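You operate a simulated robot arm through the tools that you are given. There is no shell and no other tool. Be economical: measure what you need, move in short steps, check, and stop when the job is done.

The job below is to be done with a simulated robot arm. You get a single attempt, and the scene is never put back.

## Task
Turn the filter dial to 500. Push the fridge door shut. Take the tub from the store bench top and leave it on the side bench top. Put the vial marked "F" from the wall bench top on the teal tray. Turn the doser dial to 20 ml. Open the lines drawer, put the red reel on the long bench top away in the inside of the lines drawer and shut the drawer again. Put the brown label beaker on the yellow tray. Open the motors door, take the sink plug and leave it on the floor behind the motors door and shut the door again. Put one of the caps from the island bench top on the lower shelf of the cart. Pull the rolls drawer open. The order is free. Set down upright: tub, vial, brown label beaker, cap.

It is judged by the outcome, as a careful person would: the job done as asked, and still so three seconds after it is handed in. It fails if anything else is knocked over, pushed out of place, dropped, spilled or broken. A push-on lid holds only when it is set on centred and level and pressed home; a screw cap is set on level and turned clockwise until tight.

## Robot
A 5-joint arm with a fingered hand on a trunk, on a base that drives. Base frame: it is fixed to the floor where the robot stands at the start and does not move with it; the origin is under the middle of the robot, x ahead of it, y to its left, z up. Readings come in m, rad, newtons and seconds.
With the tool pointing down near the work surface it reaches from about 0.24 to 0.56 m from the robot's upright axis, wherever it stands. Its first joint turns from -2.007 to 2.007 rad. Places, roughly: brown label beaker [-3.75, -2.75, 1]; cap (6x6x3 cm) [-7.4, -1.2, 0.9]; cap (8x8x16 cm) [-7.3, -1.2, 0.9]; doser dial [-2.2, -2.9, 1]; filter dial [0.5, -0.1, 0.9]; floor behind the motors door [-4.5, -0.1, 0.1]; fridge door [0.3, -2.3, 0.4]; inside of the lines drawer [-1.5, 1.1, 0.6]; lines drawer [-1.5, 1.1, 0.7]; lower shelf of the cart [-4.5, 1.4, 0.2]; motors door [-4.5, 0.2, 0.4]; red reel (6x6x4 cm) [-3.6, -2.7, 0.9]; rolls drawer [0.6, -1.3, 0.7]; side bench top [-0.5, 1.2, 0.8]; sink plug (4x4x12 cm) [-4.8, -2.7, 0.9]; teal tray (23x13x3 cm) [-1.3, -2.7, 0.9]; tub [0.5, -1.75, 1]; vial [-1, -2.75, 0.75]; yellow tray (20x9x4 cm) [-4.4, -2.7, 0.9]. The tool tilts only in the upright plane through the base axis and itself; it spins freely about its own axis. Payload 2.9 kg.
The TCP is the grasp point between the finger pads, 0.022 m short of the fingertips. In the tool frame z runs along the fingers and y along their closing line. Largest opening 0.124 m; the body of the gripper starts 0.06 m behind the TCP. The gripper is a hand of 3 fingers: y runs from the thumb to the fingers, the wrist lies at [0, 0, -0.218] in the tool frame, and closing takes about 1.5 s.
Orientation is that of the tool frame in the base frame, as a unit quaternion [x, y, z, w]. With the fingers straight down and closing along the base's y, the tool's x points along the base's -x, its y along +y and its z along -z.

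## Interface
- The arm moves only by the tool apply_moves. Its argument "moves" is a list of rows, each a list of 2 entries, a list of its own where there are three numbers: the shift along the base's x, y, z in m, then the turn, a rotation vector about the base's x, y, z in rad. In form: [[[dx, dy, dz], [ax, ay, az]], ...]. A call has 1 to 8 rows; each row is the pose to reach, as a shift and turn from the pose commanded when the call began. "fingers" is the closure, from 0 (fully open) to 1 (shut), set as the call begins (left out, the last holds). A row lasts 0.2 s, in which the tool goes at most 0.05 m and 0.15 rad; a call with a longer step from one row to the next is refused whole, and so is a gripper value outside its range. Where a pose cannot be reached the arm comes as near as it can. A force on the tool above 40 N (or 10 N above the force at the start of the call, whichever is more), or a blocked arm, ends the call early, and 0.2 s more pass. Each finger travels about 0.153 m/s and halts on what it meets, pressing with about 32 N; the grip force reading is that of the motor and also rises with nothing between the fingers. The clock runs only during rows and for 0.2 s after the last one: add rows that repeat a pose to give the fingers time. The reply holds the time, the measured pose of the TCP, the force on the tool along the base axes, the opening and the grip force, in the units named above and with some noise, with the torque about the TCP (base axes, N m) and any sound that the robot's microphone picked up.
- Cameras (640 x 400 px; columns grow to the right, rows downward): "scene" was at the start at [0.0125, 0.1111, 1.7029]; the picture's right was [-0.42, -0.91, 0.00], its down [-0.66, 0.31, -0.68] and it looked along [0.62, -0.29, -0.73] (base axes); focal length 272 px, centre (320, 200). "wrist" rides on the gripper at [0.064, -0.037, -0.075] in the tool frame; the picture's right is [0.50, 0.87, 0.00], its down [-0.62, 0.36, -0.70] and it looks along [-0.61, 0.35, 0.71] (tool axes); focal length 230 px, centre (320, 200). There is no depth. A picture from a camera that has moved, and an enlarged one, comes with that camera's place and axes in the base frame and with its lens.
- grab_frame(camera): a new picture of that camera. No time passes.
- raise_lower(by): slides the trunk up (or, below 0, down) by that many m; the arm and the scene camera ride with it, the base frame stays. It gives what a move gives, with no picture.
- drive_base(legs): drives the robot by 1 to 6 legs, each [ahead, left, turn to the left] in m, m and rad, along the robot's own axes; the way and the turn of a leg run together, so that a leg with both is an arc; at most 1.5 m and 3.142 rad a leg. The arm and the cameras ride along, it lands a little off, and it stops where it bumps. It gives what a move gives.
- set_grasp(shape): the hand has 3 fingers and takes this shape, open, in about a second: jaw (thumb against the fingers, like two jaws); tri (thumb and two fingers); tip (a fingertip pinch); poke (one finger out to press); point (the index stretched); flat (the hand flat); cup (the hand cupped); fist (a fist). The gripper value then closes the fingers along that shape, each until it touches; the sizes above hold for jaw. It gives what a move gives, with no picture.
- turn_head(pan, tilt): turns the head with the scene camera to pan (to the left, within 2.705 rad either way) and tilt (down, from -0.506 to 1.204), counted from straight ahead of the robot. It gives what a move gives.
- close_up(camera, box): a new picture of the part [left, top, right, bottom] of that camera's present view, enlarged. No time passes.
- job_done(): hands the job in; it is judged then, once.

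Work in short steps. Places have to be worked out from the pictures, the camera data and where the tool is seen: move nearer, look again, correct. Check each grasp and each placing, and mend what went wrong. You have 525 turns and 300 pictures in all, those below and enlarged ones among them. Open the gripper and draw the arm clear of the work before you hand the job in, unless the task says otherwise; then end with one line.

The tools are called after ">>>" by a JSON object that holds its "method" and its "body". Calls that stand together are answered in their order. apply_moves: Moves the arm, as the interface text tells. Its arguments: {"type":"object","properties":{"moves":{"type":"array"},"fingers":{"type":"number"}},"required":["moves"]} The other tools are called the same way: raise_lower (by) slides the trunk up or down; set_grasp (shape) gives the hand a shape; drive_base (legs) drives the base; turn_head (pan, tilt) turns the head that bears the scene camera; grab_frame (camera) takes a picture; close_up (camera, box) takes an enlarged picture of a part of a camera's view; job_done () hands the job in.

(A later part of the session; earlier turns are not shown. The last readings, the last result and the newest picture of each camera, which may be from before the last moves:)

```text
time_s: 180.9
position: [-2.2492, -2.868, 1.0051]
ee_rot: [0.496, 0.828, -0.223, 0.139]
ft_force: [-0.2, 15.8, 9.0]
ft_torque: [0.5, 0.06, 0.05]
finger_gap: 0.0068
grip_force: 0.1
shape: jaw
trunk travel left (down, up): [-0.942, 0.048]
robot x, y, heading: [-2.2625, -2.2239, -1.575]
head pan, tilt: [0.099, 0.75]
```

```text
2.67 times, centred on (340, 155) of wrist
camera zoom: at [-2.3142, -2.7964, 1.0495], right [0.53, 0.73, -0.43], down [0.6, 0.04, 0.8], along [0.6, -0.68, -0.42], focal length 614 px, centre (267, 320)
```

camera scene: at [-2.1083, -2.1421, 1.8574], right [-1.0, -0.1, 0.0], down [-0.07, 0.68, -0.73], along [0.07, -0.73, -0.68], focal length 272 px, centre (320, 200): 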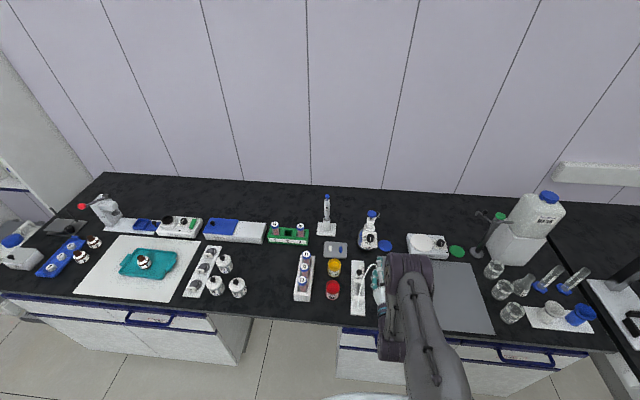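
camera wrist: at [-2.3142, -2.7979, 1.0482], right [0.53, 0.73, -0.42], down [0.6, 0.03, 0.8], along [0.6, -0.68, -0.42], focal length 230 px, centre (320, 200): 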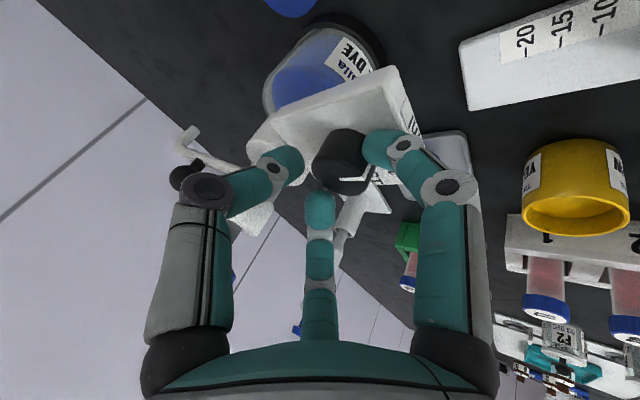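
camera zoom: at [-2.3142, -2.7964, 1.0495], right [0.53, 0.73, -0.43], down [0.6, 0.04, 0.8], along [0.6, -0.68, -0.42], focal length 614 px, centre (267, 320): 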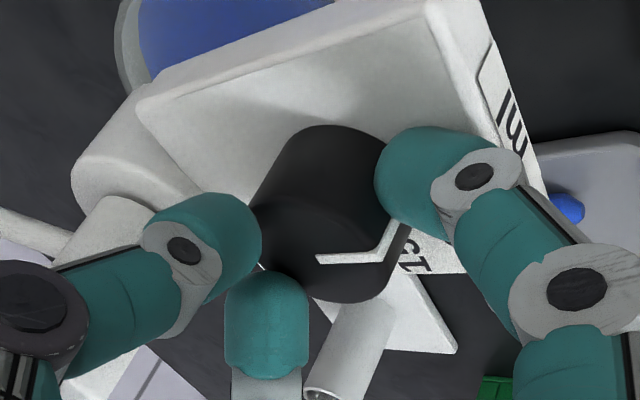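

The fingertips passed above the knob because the tool leans more than the knob's axis. I'll open, rise, take the tip shape, reduce the tilt to about 17° and bring the base closer.

>>> {"method": "apply_moves", "body": {"moves": [[[0, 0, 0], [0, 0, 0]], [[0, 0, 0], [0, 0, 0]], [[0, 0, 0.02], [0, 0, 0]], [[0, 0, 0.05], [0, 0, 0]], [[0, 0.03, 0.07], [0, 0, 0]], [[0, 0.06, 0.07], [0, 0, 0]]], "fingers": 0.4}}

>>> {"method": "set_grasp", "body": {"shape": "tip"}}

>>> {"method": "apply_moves", "body": {"moves": [[[0, 0, 0.01], [0.12, 0, 0]], [[0, 0, 0.02], [0.23, 0, 0]], [[0, 0, 0.02], [0.23, 0, 0]]], "fingers": 0.5}}

>>> {"method": "drive_base", "body": {"legs": [[0.05, 0, 0]]}}

>>> {"method": "grab_frame", "body": {"camera": "wrist"}}

```text
time_s: 182.3
position: [-2.2503, -2.8114, 1.0749]
ee_rot: [0.495, 0.828, -0.222, 0.14]
ft_force: [0.6, 0.3, 0.0]
ft_torque: [-0.01, 0.0, 0.0]
finger_gap: 0.0737
grip_force: 0.0
shape: jaw
trunk travel left (down, up): [-0.942, 0.048]
robot x, y, heading: [-2.2625, -2.2252, -1.576]
head pan, tilt: [0.099, 0.75]
```

```text
time_s: 183.2
position: [-2.2479, -2.8124, 1.0747]
ee_rot: [0.496, 0.828, -0.222, 0.14]
ft_force: [-0.3, 0.0, 0.2]
ft_torque: [-0.02, 0.01, 0.02]
finger_gap: 0.1238
grip_force: 0.0
shape: tip
trunk travel left (down, up): [-0.942, 0.048]
robot x, y, heading: [-2.2625, -2.2222, -1.574]
head pan, tilt: [0.099, 0.75]
```

```text
time_s: 184.0
position: [-2.2494, -2.8122, 1.0928]
ee_rot: [0.508, 0.849, -0.125, 0.079]
ft_force: [-0.1, 0.5, 0.2]
ft_torque: [0.01, 0.03, -0.04]
finger_gap: 0.0623
grip_force: 0.0
shape: tip
trunk travel left (down, up): [-0.942, 0.048]
robot x, y, heading: [-2.2628, -2.2209, -1.572]
head pan, tilt: [0.099, 0.75]
```

```text
time_s: 184.9
position: [-2.2492, -2.8599, 1.0958]
ee_rot: [0.509, 0.848, -0.127, 0.08]
ft_force: [0.6, 0.2, 0.3]
ft_torque: [0.01, 0.03, 0.02]
finger_gap: 0.0624
grip_force: 0.0
shape: tip
trunk travel left (down, up): [-0.942, 0.048]
robot x, y, heading: [-2.2587, -2.2729, -1.574]
head pan, tilt: [0.099, 0.75]
```

```text
206 pictures are left
camera wrist: at [-2.3131, -2.7994, 1.1543], right [0.53, 0.81, -0.25], down [0.6, -0.15, 0.79], along [0.6, -0.57, -0.57], focal length 230 px, centre (320, 200)
```

wrist: 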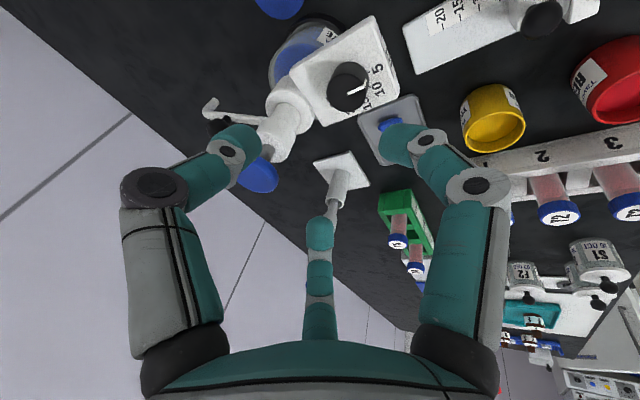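

The base took the extra 5 cm without bumping. The knob is at (-2.246, -2.871), so I'll descend onto it.

>>> {"method": "apply_moves", "body": {"moves": [[[0.002, -0.006, -0.03], [0, 0, 0]], [[0.003, -0.011, -0.06], [0, 0, 0]], [[0.003, -0.011, -0.09], [0, 0, 0]], [[0.003, -0.011, -0.09], [0, 0, 0]]]}}

>>> {"method": "grab_frame", "body": {"camera": "wrist"}}

```text
time_s: 185.9
position: [-2.2442, -2.8734, 1.0036]
ee_rot: [0.508, 0.848, -0.125, 0.08]
ft_force: [-0.6, -0.5, -0.9]
ft_torque: [-0.02, 0.02, -0.02]
finger_gap: 0.0628
grip_force: 0.0
shape: tip
trunk travel left (down, up): [-0.942, 0.048]
robot x, y, heading: [-2.2653, -2.2744, -1.573]
head pan, tilt: [0.099, 0.75]
```

```text
205 pictures are left
camera wrist: at [-2.3089, -2.8137, 1.062], right [0.53, 0.81, -0.25], down [0.6, -0.15, 0.79], along [0.6, -0.56, -0.57], focal length 230 px, centre (320, 200)
```

wrist: 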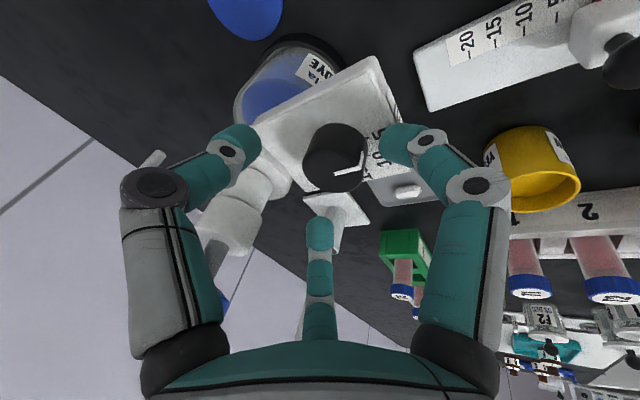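

I'll lower another 15 mm, watching for contact.

>>> {"method": "apply_moves", "body": {"moves": [[[0, 0, -0.006], [0, 0, 0]], [[0, 0, -0.011], [0, 0, 0]], [[0, 0, -0.016], [0, 0, 0]], [[0, 0, -0.016], [0, 0, 0]]]}}

>>> {"method": "apply_moves", "body": {"moves": [[[0, 0, 0], [0, 0, 0]], [[0, 0, 0], [0, 0, 0]], [[0, 0, 0], [0, 0, 0]]], "fingers": 0.88}}

>>> {"method": "close_up", "body": {"camera": "wrist", "box": [200, 80, 460, 270]}}

```text
time_s: 186.9
position: [-2.2451, -2.8684, 0.9908]
ee_rot: [0.509, 0.847, -0.128, 0.082]
ft_force: [2.0, 9.6, 25.9]
ft_torque: [0.79, -0.03, -0.05]
finger_gap: 0.0611
grip_force: 0.0
shape: tip
trunk travel left (down, up): [-0.942, 0.048]
robot x, y, heading: [-2.2613, -2.2761, -1.573]
head pan, tilt: [0.099, 0.75]
```

```text
time_s: 187.7
position: [-2.2454, -2.869, 0.9887]
ee_rot: [0.508, 0.848, -0.127, 0.08]
ft_force: [-0.7, 12.2, 8.9]
ft_torque: [0.42, 0.02, -0.04]
finger_gap: 0.0255
grip_force: 31.8
shape: tip
trunk travel left (down, up): [-0.942, 0.048]
robot x, y, heading: [-2.26, -2.2757, -1.575]
head pan, tilt: [0.099, 0.75]
```

```text
2.11 times, centred on (330, 175) of wrist
camera zoom: at [-2.3107, -2.81, 1.0477], right [0.53, 0.81, -0.25], down [0.6, -0.15, 0.79], along [0.6, -0.56, -0.57], focal length 484 px, centre (299, 253)
```

zoom: 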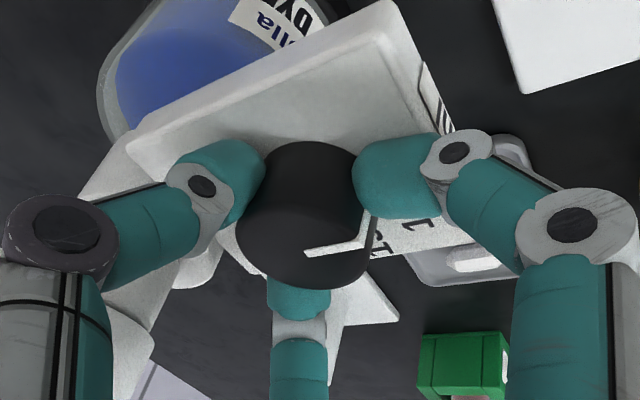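

The knob is gripped at 25 mm with 32 N. I'll turn clockwise from above by about 60°, a first stroke.

>>> {"method": "apply_moves", "body": {"moves": [[[0, 0, 0.001], [0, -0.04, -0.134]], [[0, 0, 0.001], [0, -0.08, -0.268]], [[0, 0, 0.001], [0, -0.12, -0.402]], [[0, 0, 0.001], [0, -0.16, -0.536]], [[0, 0, 0.001], [0, -0.2, -0.67]], [[0, 0, 0.001], [0, -0.24, -0.804]], [[0, 0, 0.001], [0, -0.28, -0.938]], [[0, 0, 0.001], [0, -0.305, -1.0]]]}}

>>> {"method": "close_up", "body": {"camera": "wrist", "box": [200, 80, 460, 270]}}

```text
time_s: 189.1
position: [-2.2547, -2.8677, 0.986]
ee_rot: [0.787, 0.601, -0.082, 0.114]
ft_force: [-26.2, -5.6, 14.1]
ft_torque: [5.85, 8.56, 4.5]
finger_gap: 0.0267
grip_force: 32.1
shape: tip
trunk travel left (down, up): [-0.942, 0.048]
robot x, y, heading: [-2.2622, -2.2778, -1.58]
head pan, tilt: [0.099, 0.75]
stopped in row 6: the force on the tool passed its limit at 44 N (the readings are from after the stop); the commanded pose is now the measured one
```

```text
2.11 times, centred on (330, 175) of wrist
camera zoom: at [-2.2736, -2.7779, 1.038], right [0.97, 0.24, -0.06], down [0.17, -0.47, 0.87], along [0.18, -0.85, -0.49], focal length 484 px, centre (299, 253)
```

zoom: 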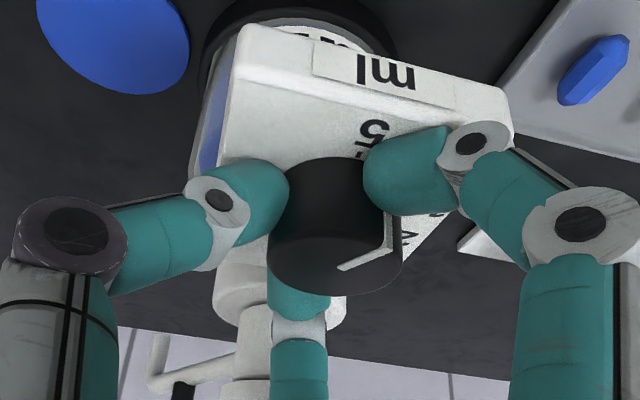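

It turned about 40° and then the load rose, perhaps the rear finger met the dispenser column. I'll release and rise to look.

>>> {"method": "apply_moves", "body": {"moves": [[[0, 0, 0], [0, 0, 0]], [[0, 0, 0], [0, 0, 0]], [[0, 0.002, 0.02], [0, 0, 0]], [[0, 0.005, 0.05], [0, 0, 0]], [[0, 0.005, 0.08], [0, 0, 0]]], "fingers": 0.5}}

>>> {"method": "grab_frame", "body": {"camera": "wrist"}}

```text
time_s: 189.8
position: [-2.2495, -2.8656, 0.9844]
ee_rot: [0.788, 0.601, -0.078, 0.106]
ft_force: [-5.6, -11.3, -15.0]
ft_torque: [2.38, 5.65, 1.26]
finger_gap: 0.0495
grip_force: 0.0
shape: tip
trunk travel left (down, up): [-0.942, 0.048]
robot x, y, heading: [-2.2603, -2.2752, -1.573]
head pan, tilt: [0.099, 0.75]
stopped in row 3: the force on the tool passed its limit at 51 N (the readings are from after the stop); the commanded pose is now the measured one
```

```text
202 pictures are left
camera wrist: at [-2.2704, -2.7759, 1.0385], right [0.97, 0.25, -0.06], down [0.18, -0.48, 0.86], along [0.18, -0.84, -0.51], focal length 230 px, centre (320, 200)
```

wrist: 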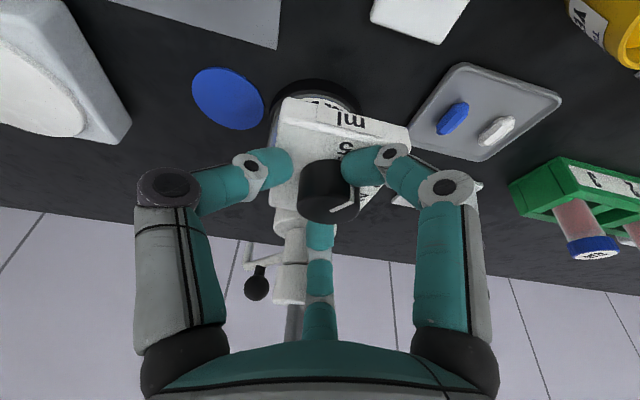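

Something caught while rising. I suspect the camera bracket met the pump's tube holder behind it, so I'll look from the scene camera before moving.

>>> {"method": "close_up", "body": {"camera": "scene", "box": [300, 200, 440, 310]}}

```text
3.64 times, centred on (370, 255) of scene
camera zoom: at [-2.1087, -2.3024, 1.8499], right [-1.0, -0.1, 0.0], down [-0.07, 0.68, -0.73], along [0.07, -0.73, -0.68], focal length 988 px, centre (138, 0)
```

zoom: 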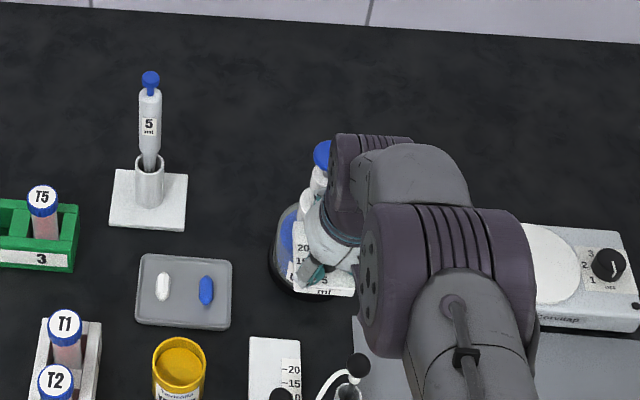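

The tube holder hasn't moved. The residual load is probably from the fingers around the knob, so I'll open wider in place and check the force.

>>> {"method": "apply_moves", "body": {"moves": [[[0, 0, 0], [0, 0, 0]], [[0, 0, 0], [0, 0, 0]], [[0, 0, 0], [0, 0, 0]]], "fingers": 0.4}}

>>> {"method": "close_up", "body": {"camera": "wrist", "box": [200, 80, 460, 270]}}

```text
time_s: 190.6
position: [-2.2509, -2.8644, 0.9843]
ee_rot: [0.788, 0.601, -0.077, 0.107]
ft_force: [-10.0, -3.2, -16.2]
ft_torque: [2.53, 5.87, 1.4]
finger_gap: 0.0528
grip_force: 0.1
shape: tip
trunk travel left (down, up): [-0.942, 0.048]
robot x, y, heading: [-2.266, -2.2714, -1.575]
head pan, tilt: [0.099, 0.75]
```

```text
2.11 times, centred on (330, 175) of wrist
camera zoom: at [-2.2704, -2.776, 1.0386], right [0.97, 0.24, -0.06], down [0.17, -0.48, 0.86], along [0.18, -0.84, -0.51], focal length 484 px, centre (299, 253)
```

zoom: 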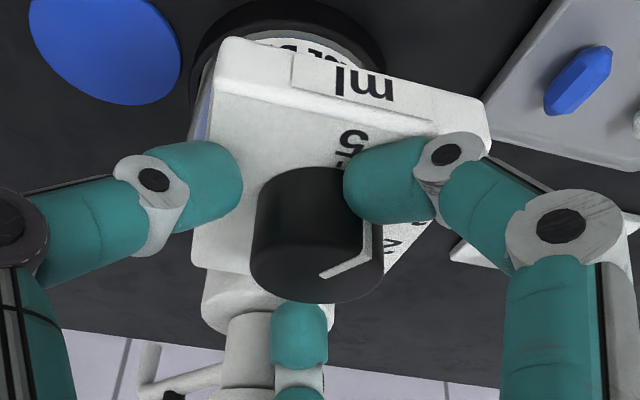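

The rear finger seems jammed between the knob and the dispenser collar. I'll turn back slightly to relieve it.

>>> {"method": "apply_moves", "body": {"moves": [[[0, 0, 0], [0, 0.015, 0.048]], [[0, 0, 0], [0, 0.03, 0.096]], [[0, 0, 0], [0, 0.045, 0.144]], [[0, 0, 0], [0, 0.06, 0.19]]], "fingers": 0.4}}

>>> {"method": "grab_frame", "body": {"camera": "wrist"}}

```text
time_s: 191.6
position: [-2.248, -2.8645, 0.9915]
ee_rot: [0.724, 0.676, -0.092, 0.103]
ft_force: [-0.7, -1.9, 9.9]
ft_torque: [0.09, -0.09, -0.02]
finger_gap: 0.0684
grip_force: 0.1
shape: tip
trunk travel left (down, up): [-0.942, 0.048]
robot x, y, heading: [-2.2605, -2.2735, -1.577]
head pan, tilt: [0.099, 0.75]
```

```text
199 pictures are left
camera wrist: at [-2.2821, -2.7805, 1.0445], right [0.9, 0.42, -0.11], down [0.31, -0.42, 0.85], along [0.31, -0.8, -0.51], focal length 230 px, centre (320, 200)
```

wrist: 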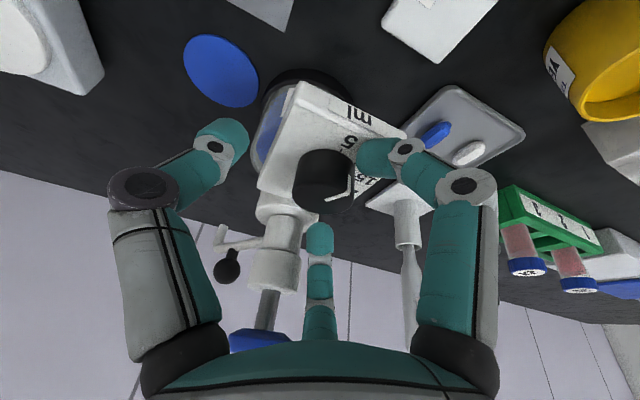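

Freed, and the forces are near zero. I'll rise and check the dial and the dispenser's position.

>>> {"method": "apply_moves", "body": {"moves": [[[0, 0.0, 0.02], [0, 0, 0]], [[0, 0.0, 0.05], [0, 0, 0]], [[0, 0.01, 0.08], [0, 0, 0]], [[0, 0.03, 0.1], [0, 0, 0]]]}}

>>> {"method": "grab_frame", "body": {"camera": "wrist"}}

>>> {"method": "close_up", "body": {"camera": "scene", "box": [345, 220, 405, 280]}}

```text
time_s: 192.6
position: [-2.2517, -2.8319, 1.0869]
ee_rot: [0.724, 0.677, -0.09, 0.1]
ft_force: [0.1, 0.1, -0.5]
ft_torque: [-0.03, 0.01, 0.0]
finger_gap: 0.0739
grip_force: 0.0
shape: tip
trunk travel left (down, up): [-0.942, 0.048]
robot x, y, heading: [-2.2664, -2.276, -1.578]
head pan, tilt: [0.099, 0.75]
```

```text
198 pictures are left
camera wrist: at [-2.2853, -2.7474, 1.142], right [0.9, 0.42, -0.11], down [0.31, -0.43, 0.85], along [0.31, -0.8, -0.52], focal length 230 px, centre (320, 200)
```

wrist: 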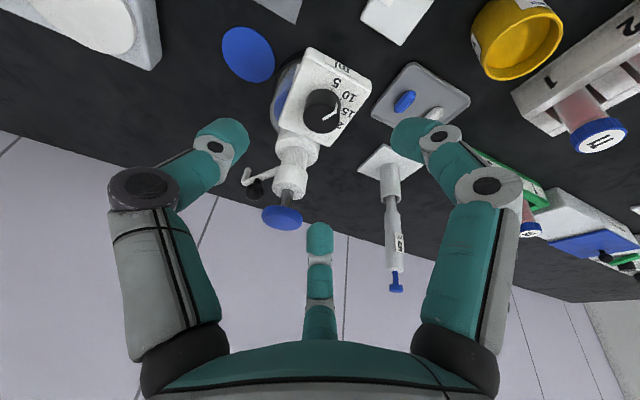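

```text
6.67 times, centred on (375, 250) of scene
camera zoom: at [-2.109, -2.296, 1.8503], right [-1.0, -0.1, 0.0], down [-0.07, 0.68, -0.73], along [0.07, -0.73, -0.68], focal length 1812 px, centre (-47, -133)
```

zoom: 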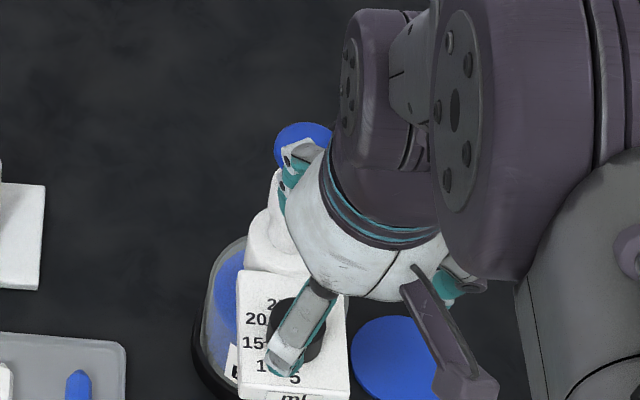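

>>> {"method": "close_up", "body": {"camera": "wrist", "box": [265, 40, 385, 150]}}

```text
3.64 times, centred on (325, 95) of wrist
camera zoom: at [-2.2853, -2.7474, 1.142], right [0.9, 0.42, -0.11], down [0.31, -0.43, 0.85], along [0.31, -0.8, -0.52], focal length 837 px, centre (302, 582)
```

zoom: 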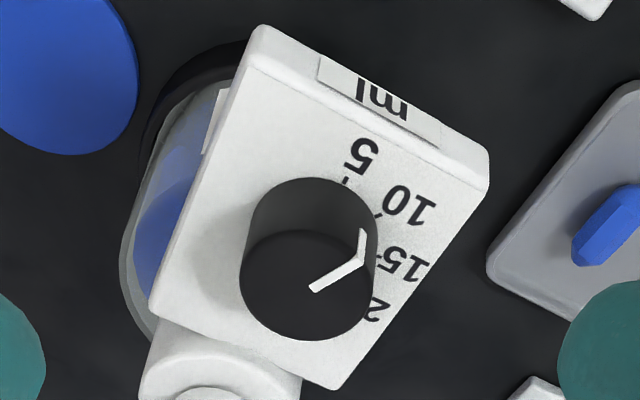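

The pointer now sits between 5 and 10, near 10, and the dispenser hasn't moved. To keep the two fingers away from the collar, I'll re-grip with them toward the front (spin about -0.95) and turn again.

>>> {"method": "apply_moves", "body": {"moves": [[[0, 0, 0], [0, 0.04, 0.13]], [[0, 0, 0], [0, 0.08, 0.26]], [[0, 0, 0], [0, 0.12, 0.39]], [[0, 0, 0], [0, 0.16, 0.52]], [[0, 0, 0], [0, 0.2, 0.65]], [[0, 0, 0], [0, 0.24, 0.78]], [[0, 0, 0], [0, 0.275, 0.9]]], "fingers": 0.58}}

>>> {"method": "apply_moves", "body": {"moves": [[[0.001, -0.02, -0.02], [0, 0, 0]], [[0.003, -0.036, -0.04], [0, 0, 0]], [[0.003, -0.038, -0.07], [0, 0, 0]], [[0.003, -0.038, -0.08], [0, 0, 0]]]}}

>>> {"method": "grab_frame", "body": {"camera": "wrist"}}

```text
time_s: 194.2
position: [-2.2563, -2.8342, 1.0891]
ee_rot: [0.338, 0.931, -0.13, 0.05]
ft_force: [-0.3, 0.2, 0.3]
ft_torque: [-0.01, 0.0, -0.01]
finger_gap: 0.0527
grip_force: 0.0
shape: tip
out of reach, approached as far as the arm can: row 2, 3, 4, 5, 6, 7
trunk travel left (down, up): [-0.942, 0.048]
robot x, y, heading: [-2.2611, -2.2709, -1.576]
head pan, tilt: [0.099, 0.75]
```

```text
time_s: 195.2
position: [-2.2605, -2.8726, 1.0059]
ee_rot: [0.339, 0.93, -0.131, 0.048]
ft_force: [0.9, 0.0, -1.8]
ft_torque: [0.0, -0.01, -0.02]
finger_gap: 0.0522
grip_force: 0.1
shape: tip
out of reach, approached as far as the arm can: row 1, 2, 3, 4
trunk travel left (down, up): [-0.942, 0.048]
robot x, y, heading: [-2.2629, -2.274, -1.576]
head pan, tilt: [0.099, 0.75]
```

```text
195 pictures are left
camera wrist: at [-2.3336, -2.8376, 1.0744], right [0.17, 0.95, -0.27], down [0.7, 0.07, 0.71], along [0.69, -0.31, -0.65], focal length 230 px, centre (320, 200)
```

wrist: 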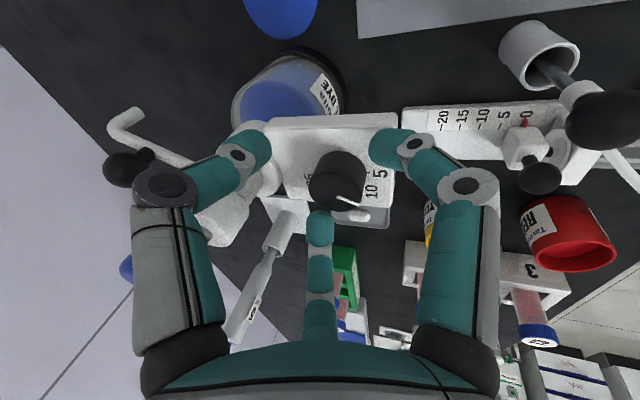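

The knob is 1.5 cm toward +x of the grip centre. I'll shift and descend.

>>> {"method": "apply_moves", "body": {"moves": [[[0.008, 0.001, 0.004], [0, 0, 0.02]], [[0.016, 0.002, 0.004], [0, 0, 0.03]], [[0.016, 0.002, -0.006], [0, 0, 0.03]], [[0.016, 0.002, -0.014], [0, 0, 0.03]]]}}

>>> {"method": "grab_frame", "body": {"camera": "wrist"}}

```text
time_s: 196.2
position: [-2.248, -2.8671, 0.9961]
ee_rot: [0.326, 0.935, -0.131, 0.051]
ft_force: [-0.1, 0.5, 2.3]
ft_torque: [0.05, 0.06, 0.02]
finger_gap: 0.0519
grip_force: 0.0
shape: tip
out of reach, approached as far as the arm can: row 1, 2, 3, 4
trunk travel left (down, up): [-0.942, 0.048]
robot x, y, heading: [-2.2577, -2.2726, -1.573]
head pan, tilt: [0.099, 0.75]
```

```text
194 pictures are left
camera wrist: at [-2.3236, -2.8354, 1.0642], right [0.15, 0.95, -0.27], down [0.7, 0.1, 0.71], along [0.7, -0.3, -0.65], focal length 230 px, centre (320, 200)
```

wrist: 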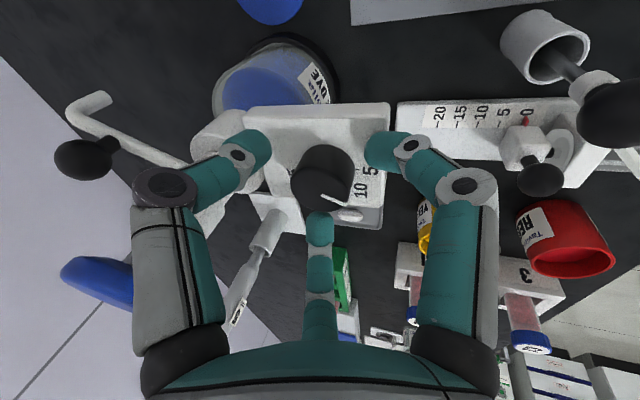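

>>> {"method": "apply_moves", "body": {"moves": [[[0, 0, -0.003], [0, 0, 0]], [[0, 0, -0.003], [0, 0, 0]], [[0, 0, -0.003], [0, 0, 0]], [[0, 0, -0.003], [0, 0, 0]]], "fingers": 0.9}}

>>> {"method": "close_up", "body": {"camera": "wrist", "box": [200, 80, 460, 270]}}

```text
time_s: 197.2
position: [-2.2485, -2.8669, 0.9934]
ee_rot: [0.324, 0.935, -0.134, 0.048]
ft_force: [13.6, 3.1, 13.2]
ft_torque: [0.33, -0.24, 0.07]
finger_gap: 0.0237
grip_force: 32.4
shape: tip
out of reach, approached as far as the arm can: row 1, 2, 3, 4
trunk travel left (down, up): [-0.942, 0.048]
robot x, y, heading: [-2.2619, -2.272, -1.574]
head pan, tilt: [0.099, 0.75]
```

```text
2.11 times, centred on (330, 175) of wrist
camera zoom: at [-2.3234, -2.8357, 1.0624], right [0.14, 0.95, -0.28], down [0.7, 0.1, 0.7], along [0.7, -0.3, -0.65], focal length 484 px, centre (299, 253)
```

zoom: 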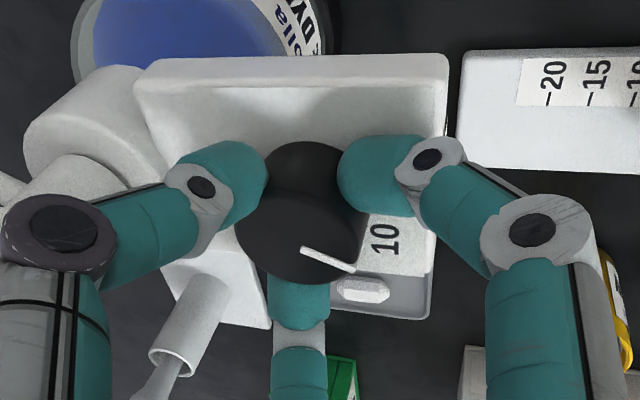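

Gripped firmly. I'll turn clockwise in small steps, up to about 0.9 rad.

>>> {"method": "apply_moves", "body": {"moves": [[[0, 0, 0.001], [0, -0.036, -0.124]], [[0, 0, 0.001], [0, -0.072, -0.25]], [[0, 0, 0.001], [0, -0.108, -0.373]], [[0, 0, 0.001], [0, -0.144, -0.5]], [[0, 0, 0.001], [0, -0.18, -0.62]], [[0, 0, 0.001], [0, -0.216, -0.745]], [[0, 0, 0.001], [0, -0.252, -0.87]]]}}

>>> {"method": "close_up", "body": {"camera": "wrist", "box": [200, 80, 460, 270]}}

```text
time_s: 198.8
position: [-2.2677, -2.8684, 0.9904]
ee_rot: [0.694, 0.707, -0.094, 0.093]
ft_force: [-30.0, -3.8, -2.6]
ft_torque: [0.04, 0.37, -0.08]
finger_gap: 0.0159
grip_force: 32.0
shape: tip
out of reach, approached as far as the arm can: row 1, 2, 3, 4, 5, 6
trunk travel left (down, up): [-0.942, 0.048]
robot x, y, heading: [-2.2648, -2.2739, -1.58]
head pan, tilt: [0.099, 0.75]
stopped in row 7: the force on the tool passed its limit at 43 N (the readings are from after the stop); the commanded pose is now the measured one
```

```text
2.11 times, centred on (330, 175) of wrist
camera zoom: at [-2.3061, -2.788, 1.0458], right [0.86, 0.5, -0.13], down [0.37, -0.41, 0.84], along [0.36, -0.77, -0.53], focal length 484 px, centre (299, 253)
```

zoom: 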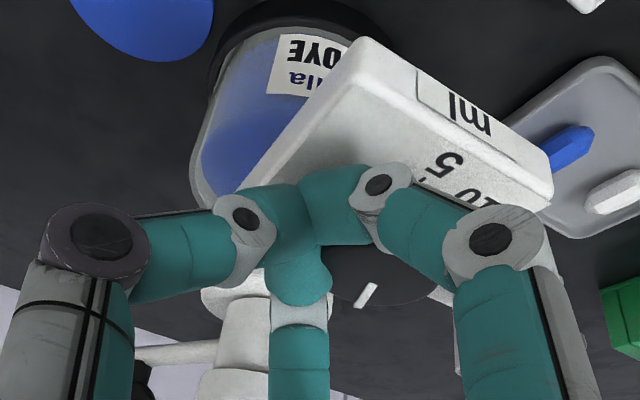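

The grip slipped as the hand drifted in x. I'll open, rise and read the dial, then align the base with the knob's x.

>>> {"method": "apply_moves", "body": {"moves": [[[0, 0, 0], [0, 0, 0]], [[0, 0, 0], [0, 0, 0]], [[0, 0, 0], [0, 0, 0]]], "fingers": 0.5}}

>>> {"method": "apply_moves", "body": {"moves": [[[0, 0.0, 0.03], [0, 0, 0]], [[0, 0.0, 0.06], [0, 0, 0]], [[0, 0.02, 0.09], [0, 0, 0]], [[0, 0.05, 0.1], [0, 0, 0]]]}}

>>> {"method": "close_up", "body": {"camera": "wrist", "box": [240, 20, 440, 170]}}

```text
time_s: 199.6
position: [-2.2577, -2.8674, 0.9929]
ee_rot: [0.69, 0.712, -0.096, 0.094]
ft_force: [4.7, -1.2, 13.9]
ft_torque: [0.28, -0.27, -0.09]
finger_gap: 0.0595
grip_force: 0.2
shape: tip
trunk travel left (down, up): [-0.942, 0.048]
robot x, y, heading: [-2.2626, -2.2757, -1.571]
head pan, tilt: [0.099, 0.75]
```

```text
time_s: 200.6
position: [-2.2588, -2.8157, 1.0909]
ee_rot: [0.691, 0.711, -0.094, 0.094]
ft_force: [0.3, 0.1, -0.8]
ft_torque: [0.02, -0.01, -0.04]
finger_gap: 0.0615
grip_force: 0.1
shape: tip
trunk travel left (down, up): [-0.942, 0.048]
robot x, y, heading: [-2.2624, -2.2718, -1.573]
head pan, tilt: [0.099, 0.75]
```

```text
2.67 times, centred on (340, 95) of wrist
camera zoom: at [-2.2991, -2.7353, 1.1468], right [0.85, 0.5, -0.14], down [0.37, -0.4, 0.84], along [0.37, -0.76, -0.53], focal length 614 px, centre (267, 480)
```

zoom: 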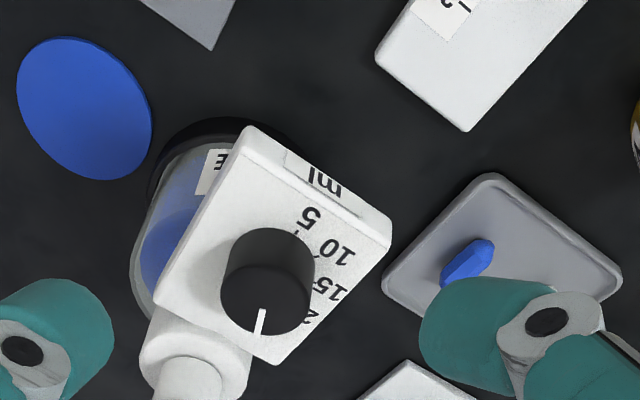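

The dial went past, to about the 25 position, so I need to turn back one mark. I'll shift the base 1.6 cm to line up with the knob.

>>> {"method": "drive_base", "body": {"legs": [[0, 0.016, 0]]}}

>>> {"method": "grab_frame", "body": {"camera": "wrist"}}

>>> {"method": "close_up", "body": {"camera": "wrist", "box": [260, 50, 360, 160]}}

```text
time_s: 201.3
position: [-2.2451, -2.8183, 1.0901]
ee_rot: [0.692, 0.71, -0.093, 0.094]
ft_force: [0.5, -0.5, -0.5]
ft_torque: [0.03, 0.0, 0.01]
finger_gap: 0.0615
grip_force: 0.1
shape: tip
trunk travel left (down, up): [-0.942, 0.048]
robot x, y, heading: [-2.2459, -2.2754, -1.575]
head pan, tilt: [0.099, 0.75]
```

```text
190 pictures are left
camera wrist: at [-2.2867, -2.7366, 1.1459], right [0.85, 0.5, -0.13], down [0.37, -0.4, 0.84], along [0.37, -0.76, -0.53], focal length 230 px, centre (320, 200)
```

wrist: 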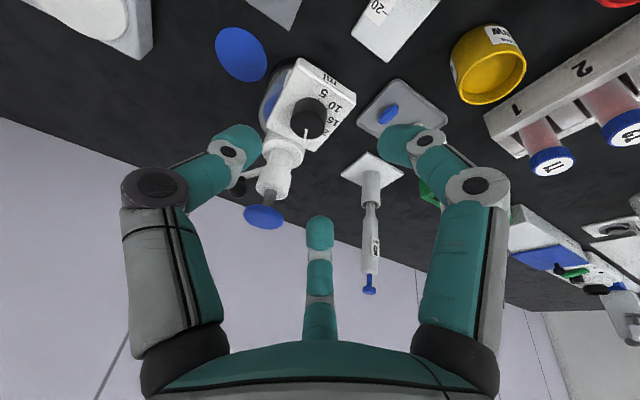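

```text
3.64 times, centred on (310, 105) of wrist
camera zoom: at [-2.2867, -2.7366, 1.1459], right [0.85, 0.5, -0.13], down [0.37, -0.4, 0.84], along [0.37, -0.76, -0.53], focal length 837 px, centre (356, 546)
```

zoom: 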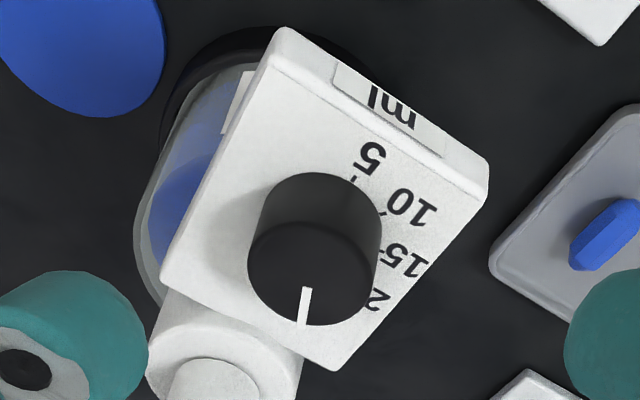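

The pointer reads about 159° (25), and 20 is at 120°, so I need about 40° counterclockwise. The hand is aligned, so I'll descend and grip.

>>> {"method": "apply_moves", "body": {"moves": [[[0, -0.02, -0.02], [0, 0, 0]], [[0, -0.045, -0.05], [0, 0, 0]], [[0, -0.053, -0.08], [0, 0, 0]], [[0, -0.053, -0.097], [0, 0, 0]], [[0, -0.053, -0.097], [0, 0, 0]]]}}

>>> {"method": "grab_frame", "body": {"camera": "wrist"}}

```text
time_s: 202.5
position: [-2.2412, -2.867, 0.9934]
ee_rot: [0.691, 0.71, -0.095, 0.095]
ft_force: [3.8, 2.0, 17.7]
ft_torque: [0.5, -0.35, -0.08]
finger_gap: 0.0611
grip_force: 0.1
shape: tip
trunk travel left (down, up): [-0.942, 0.048]
robot x, y, heading: [-2.2478, -2.2736, -1.578]
head pan, tilt: [0.099, 0.75]
```

```text
188 pictures are left
camera wrist: at [-2.2814, -2.7864, 1.0497], right [0.85, 0.5, -0.14], down [0.37, -0.4, 0.84], along [0.37, -0.77, -0.53], focal length 230 px, centre (320, 200)
```

wrist: 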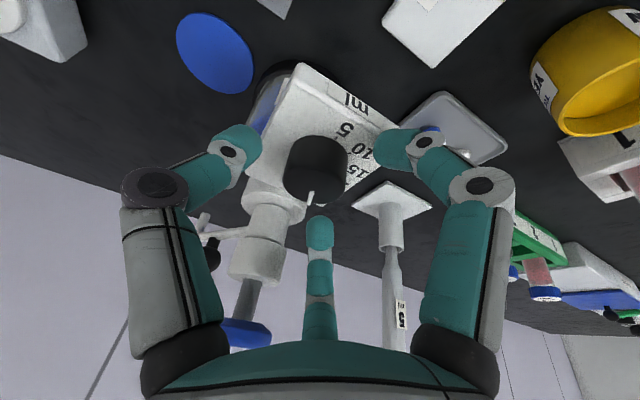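

>>> {"method": "apply_moves", "body": {"moves": [[[-0.002, -0.002, 0.001], [0, 0, 0]], [[-0.002, -0.002, 0.001], [0, 0, 0]], [[-0.002, -0.002, 0.001], [0, 0, 0]], [[-0.002, -0.002, 0.001], [0, 0, 0]]], "fingers": 0.9}}

>>> {"method": "close_up", "body": {"camera": "wrist", "box": [200, 80, 460, 270]}}

```text
time_s: 203.5
position: [-2.2446, -2.8699, 0.9918]
ee_rot: [0.692, 0.71, -0.093, 0.092]
ft_force: [1.1, 10.4, -8.5]
ft_torque: [0.34, -0.02, 0.05]
finger_gap: 0.0229
grip_force: 32.4
shape: tip
trunk travel left (down, up): [-0.942, 0.048]
robot x, y, heading: [-2.249, -2.2749, -1.576]
head pan, tilt: [0.099, 0.75]
```

```text
2.11 times, centred on (330, 175) of wrist
camera zoom: at [-2.2841, -2.7894, 1.049], right [0.85, 0.5, -0.13], down [0.37, -0.4, 0.84], along [0.37, -0.76, -0.53], focal length 484 px, centre (299, 253)
```

zoom: 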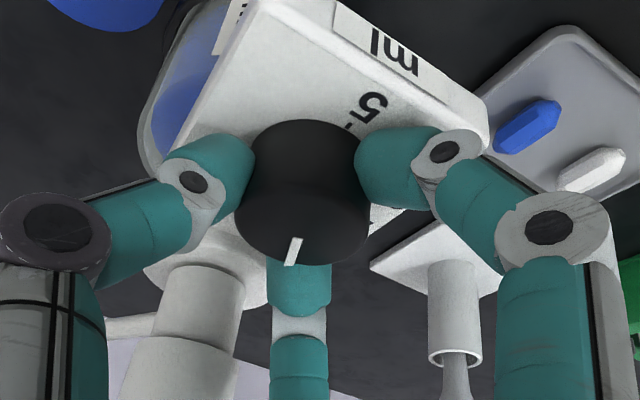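

Gripped. I'll turn counterclockwise 0.62 rad and check.

>>> {"method": "apply_moves", "body": {"moves": [[[0, 0, 0], [0, 0.034, 0.12]], [[0, 0, 0], [0, 0.068, 0.24]], [[0, 0, 0], [0, 0.102, 0.36]], [[0, 0, 0], [0, 0.136, 0.48]], [[0, 0, 0], [0, 0.17, 0.6]], [[0, 0, 0], [0, 0.17, 0.6]]]}}

>>> {"method": "close_up", "body": {"camera": "wrist", "box": [200, 80, 460, 270]}}

```text
time_s: 204.9
position: [-2.2436, -2.8713, 0.9935]
ee_rot: [0.44, 0.889, -0.118, 0.058]
ft_force: [7.5, 18.1, -20.2]
ft_torque: [0.73, -0.35, -0.02]
finger_gap: 0.0217
grip_force: 31.7
shape: tip
trunk travel left (down, up): [-0.942, 0.048]
robot x, y, heading: [-2.2452, -2.274, -1.566]
head pan, tilt: [0.099, 0.75]
```

```text
2.11 times, centred on (330, 175) of wrist
camera zoom: at [-2.3127, -2.8229, 1.0591], right [0.38, 0.89, -0.24], down [0.66, -0.08, 0.75], along [0.65, -0.45, -0.62], focal length 484 px, centre (299, 253)
```

zoom: 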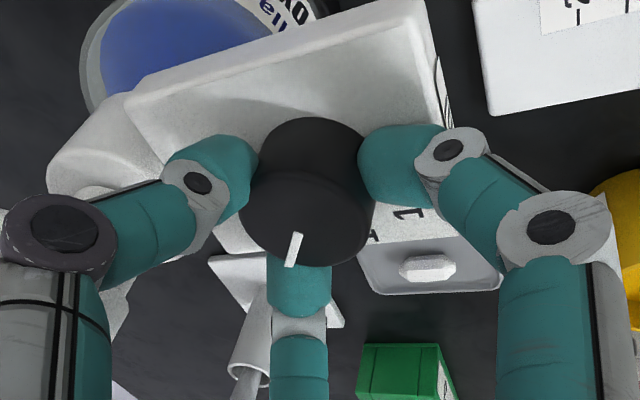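

No slip: the pointer is now at about 124°. I'll turn 0.06 rad more, then release and rise.

>>> {"method": "apply_moves", "body": {"moves": [[[0, 0, 0], [0, 0.018, 0.062]], [[0, 0, 0], [0, 0.018, 0.062]]]}}

>>> {"method": "apply_moves", "body": {"moves": [[[0, 0, 0], [0, 0, 0]], [[0, 0, 0], [0, 0, 0]], [[0, 0, 0], [0, 0, 0]]], "fingers": 0.5}}

>>> {"method": "apply_moves", "body": {"moves": [[[0, 0.0, 0.03], [0, 0, 0]], [[0, 0.0, 0.06], [0, 0, 0]], [[0, 0.02, 0.09], [0, 0, 0]], [[0, 0.05, 0.1], [0, 0, 0]]]}}

>>> {"method": "close_up", "body": {"camera": "wrist", "box": [260, 20, 400, 160]}}

```text
time_s: 205.5
position: [-2.2443, -2.8705, 0.9935]
ee_rot: [0.411, 0.902, -0.12, 0.054]
ft_force: [8.2, 18.4, -19.1]
ft_torque: [0.72, -0.36, 0.02]
finger_gap: 0.0217
grip_force: 32.0
shape: tip
trunk travel left (down, up): [-0.942, 0.048]
robot x, y, heading: [-2.2461, -2.271, -1.573]
head pan, tilt: [0.099, 0.75]
```

```text
time_s: 206.3
position: [-2.2462, -2.8727, 0.9953]
ee_rot: [0.412, 0.901, -0.123, 0.056]
ft_force: [-1.6, -0.9, 5.2]
ft_torque: [0.12, 0.07, 0.04]
finger_gap: 0.0599
grip_force: 0.0
shape: tip
trunk travel left (down, up): [-0.942, 0.048]
robot x, y, heading: [-2.2454, -2.272, -1.576]
head pan, tilt: [0.099, 0.75]
```

```text
time_s: 207.3
position: [-2.2458, -2.822, 1.0953]
ee_rot: [0.411, 0.902, -0.121, 0.056]
ft_force: [-0.4, 0.3, 0.8]
ft_torque: [-0.03, -0.01, -0.04]
finger_gap: 0.0615
grip_force: 0.2
shape: tip
trunk travel left (down, up): [-0.942, 0.048]
robot x, y, heading: [-2.2453, -2.2714, -1.574]
head pan, tilt: [0.099, 0.75]
```

```text
2.86 times, centred on (330, 90) of wrist
camera zoom: at [-2.3168, -2.778, 1.1611], right [0.33, 0.91, -0.25], down [0.67, -0.04, 0.74], along [0.66, -0.41, -0.63], focal length 657 px, centre (291, 514)
```

zoom: 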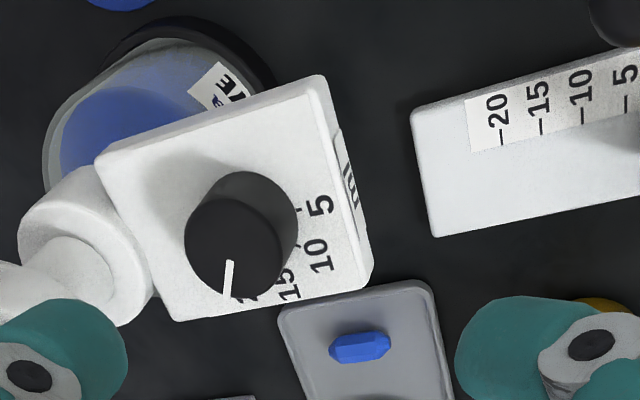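

I'll back the arm away and read the dial from the scene camera.

>>> {"method": "drive_base", "body": {"legs": [[-0.12, -0.12, 0]]}}

>>> {"method": "turn_head", "body": {"pan": 0.0, "tilt": 0.85}}

>>> {"method": "grab_frame", "body": {"camera": "scene"}}

```text
time_s: 208.8
position: [-2.3671, -2.7043, 1.0937]
ee_rot: [0.411, 0.902, -0.12, 0.055]
ft_force: [0.5, 0.6, 0.2]
ft_torque: [-0.02, 0.02, 0.02]
finger_gap: 0.0615
grip_force: 0.1
shape: tip
trunk travel left (down, up): [-0.942, 0.048]
robot x, y, heading: [-2.3693, -2.1564, -1.577]
head pan, tilt: [0.099, 0.75]
```

```text
time_s: 209.5
position: [-2.3683, -2.703, 1.095]
ee_rot: [0.411, 0.902, -0.121, 0.056]
ft_force: [0.0, 0.8, 0.1]
ft_torque: [0.03, -0.02, 0.02]
finger_gap: 0.0617
grip_force: 0.2
shape: tip
trunk travel left (down, up): [-0.942, 0.048]
robot x, y, heading: [-2.3707, -2.1567, -1.577]
head pan, tilt: [0.0, 0.85]
```

```text
184 pictures are left
camera scene: at [-2.2242, -2.1733, 1.8424], right [-1.0, 0.01, 0.0], down [0.0, 0.75, -0.66], along [0.0, -0.66, -0.75], focal length 272 px, centre (320, 200)
```

scene: 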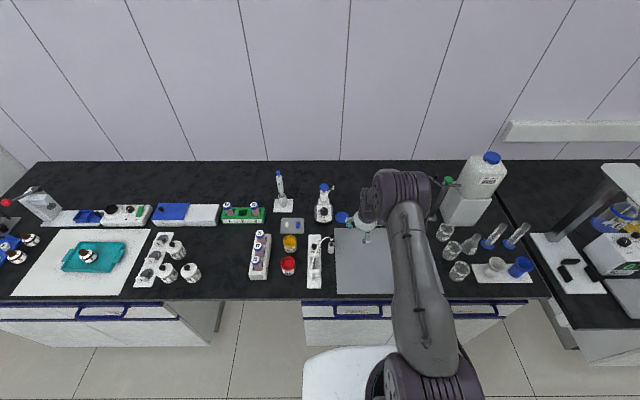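

>>> {"method": "close_up", "body": {"camera": "scene", "box": [308, 180, 340, 225]}}

>>> {"method": "close_up", "body": {"camera": "scene", "box": [240, 160, 400, 300]}}

```text
8.89 times, centred on (324, 202) of scene
camera zoom: at [-2.2242, -2.1733, 1.8424], right [-1.0, 0.01, 0.0], down [0.0, 0.75, -0.66], along [0.0, -0.66, -0.75], focal length 2416 px, centre (284, 178)
```

zoom: 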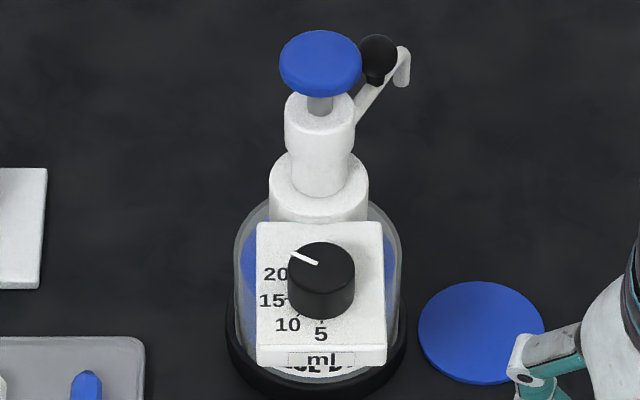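

```text
2.86 times, centred on (320, 230) of scene
camera zoom: at [-2.2242, -2.1733, 1.8424], right [-1.0, 0.01, 0.0], down [0.0, 0.75, -0.66], along [0.0, -0.66, -0.75], focal length 777 px, centre (320, 114)
```

zoom: 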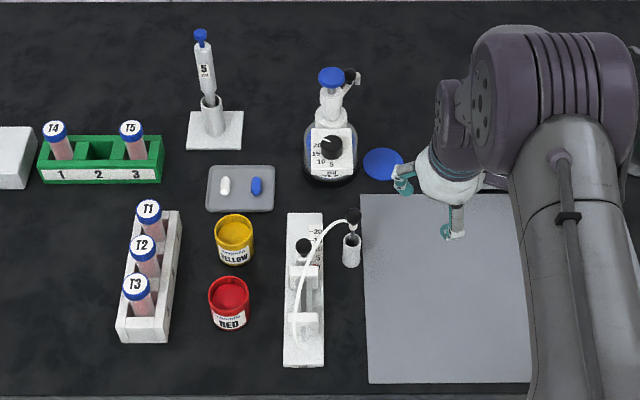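

The pointer is at about 118–122° and 20 sits at 120°, so the doser is set and its surroundings are undisturbed. I'll straighten the wrist and drive on toward the reel and beaker.

>>> {"method": "apply_moves", "body": {"moves": [[[0, 0.02, 0.01], [0, -0.035, -0.13]], [[0, 0.04, 0.02], [0, -0.07, -0.26]], [[0, 0.06, 0.03], [0, -0.105, -0.39]], [[0, 0.08, 0.03], [0, -0.14, -0.52]], [[0, 0.1, 0.03], [0, -0.175, -0.65]], [[0, 0.12, 0.03], [0, -0.19, -0.72]]]}}

>>> {"method": "apply_moves", "body": {"moves": [[[0, 0.01, 0], [0.13, 0, 0]], [[0, 0.02, 0], [0.25, 0, 0]], [[0, 0.02, 0], [0.25, 0, 0]]]}}

>>> {"method": "raise_lower", "body": {"by": 0.04}}

>>> {"method": "drive_base", "body": {"legs": [[-0.1, -1.1, 0]]}}

>>> {"method": "turn_head", "body": {"pan": 0.0, "tilt": 0.8}}

>>> {"method": "grab_frame", "body": {"camera": "scene"}}

```text
time_s: 210.9
position: [-2.3678, -2.5848, 1.1237]
ee_rot: [0.712, 0.69, -0.092, 0.095]
ft_force: [0.4, 0.5, -0.2]
ft_torque: [0.03, -0.03, 0.01]
finger_gap: 0.0616
grip_force: 0.1
shape: tip
trunk travel left (down, up): [-0.942, 0.048]
robot x, y, heading: [-2.3658, -2.1566, -1.576]
head pan, tilt: [0.0, 0.85]
```

```text
time_s: 211.7
position: [-2.368, -2.5653, 1.1233]
ee_rot: [0.717, 0.697, -0.005, 0.004]
ft_force: [-0.3, -0.3, 0.0]
ft_torque: [-0.03, 0.01, -0.01]
finger_gap: 0.0616
grip_force: 0.0
shape: tip
trunk travel left (down, up): [-0.942, 0.048]
robot x, y, heading: [-2.3712, -2.153, -1.575]
head pan, tilt: [0.0, 0.85]
```

```text
time_s: 212.5
position: [-2.3679, -2.5658, 1.164]
ee_rot: [0.718, 0.696, -0.005, 0.005]
ft_force: [-0.4, -0.5, 0.9]
ft_torque: [-0.01, 0.01, 0.01]
finger_gap: 0.0616
grip_force: 0.0
shape: tip
trunk travel left (down, up): [-0.982, 0.008]
robot x, y, heading: [-2.3648, -2.155, -1.582]
head pan, tilt: [0.0, 0.85]
```

```text
time_s: 218.1
position: [-3.4397, -2.4735, 1.1639]
ee_rot: [0.709, 0.705, -0.005, 0.006]
ft_force: [0.2, -0.1, 0.5]
ft_torque: [-0.01, 0.02, 0.01]
finger_gap: 0.0615
grip_force: 0.1
shape: tip
trunk travel left (down, up): [-0.982, 0.008]
robot x, y, heading: [-3.4486, -2.067, -1.548]
head pan, tilt: [0.0, 0.85]
```

```text
time_s: 218.7
position: [-3.4394, -2.475, 1.1642]
ee_rot: [0.71, 0.705, -0.005, 0.004]
ft_force: [-0.2, -0.5, 0.7]
ft_torque: [0.03, -0.01, -0.04]
finger_gap: 0.0615
grip_force: 0.1
shape: tip
trunk travel left (down, up): [-0.982, 0.008]
robot x, y, heading: [-3.4502, -2.0659, -1.55]
head pan, tilt: [0.0, 0.799]
```

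```text
181 pictures are left
camera scene: at [-3.3048, -2.0817, 1.8863], right [-1.0, -0.02, 0.0], down [-0.01, 0.72, -0.7], along [0.01, -0.7, -0.72], focal length 272 px, centre (320, 200)
```

scene: 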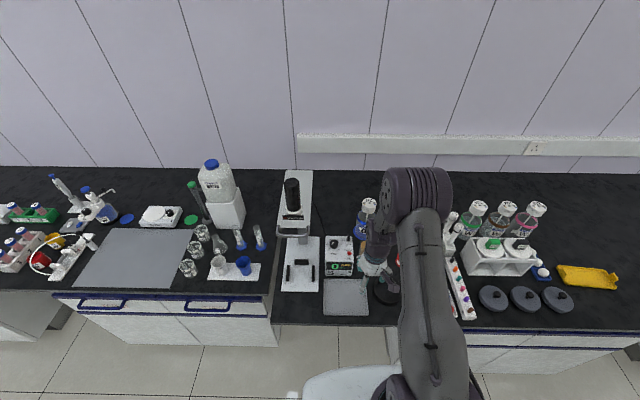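

The beaker and reel should be right behind the arm, and the yellow tray is at the far right. I'll shift to see them clearly.

>>> {"method": "drive_base", "body": {"legs": [[0, -0.4, -0.02]]}}

>>> {"method": "grab_frame", "body": {"camera": "scene"}}

>>> {"method": "grab_frame", "body": {"camera": "wrist"}}

```text
time_s: 221.2
position: [-3.8388, -2.4791, 1.1635]
ee_rot: [0.713, 0.701, -0.006, 0.005]
ft_force: [-0.5, 0.1, 0.0]
ft_torque: [-0.03, -0.01, -0.01]
finger_gap: 0.0619
grip_force: 0.0
shape: tip
trunk travel left (down, up): [-0.982, 0.008]
robot x, y, heading: [-3.8429, -2.0692, -1.563]
head pan, tilt: [0.0, 0.799]
```

```text
180 pictures are left
camera scene: at [-3.6987, -2.0886, 1.8862], right [-1.0, -0.01, 0.0], down [-0.01, 0.72, -0.7], along [0.0, -0.7, -0.72], focal length 272 px, centre (320, 200)
```

scene: 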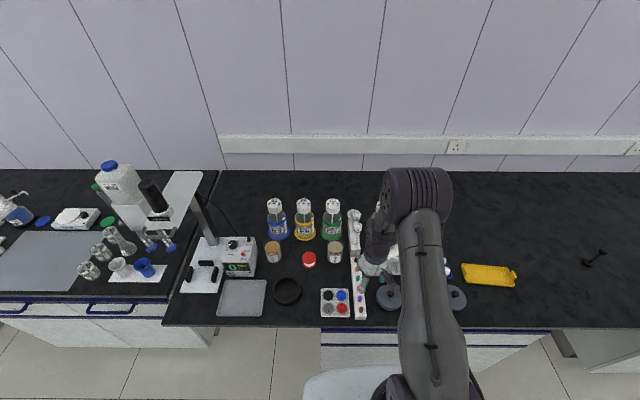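

```text
179 pictures are left
camera wrist: at [-3.876, -2.4128, 1.2384], right [0.87, 0.48, -0.01], down [0.35, -0.61, 0.71], along [0.34, -0.62, -0.7], focal length 230 px, centre (320, 200)
```

wrist: 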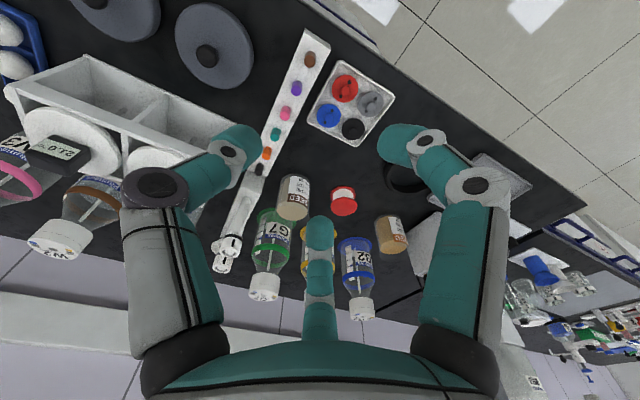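

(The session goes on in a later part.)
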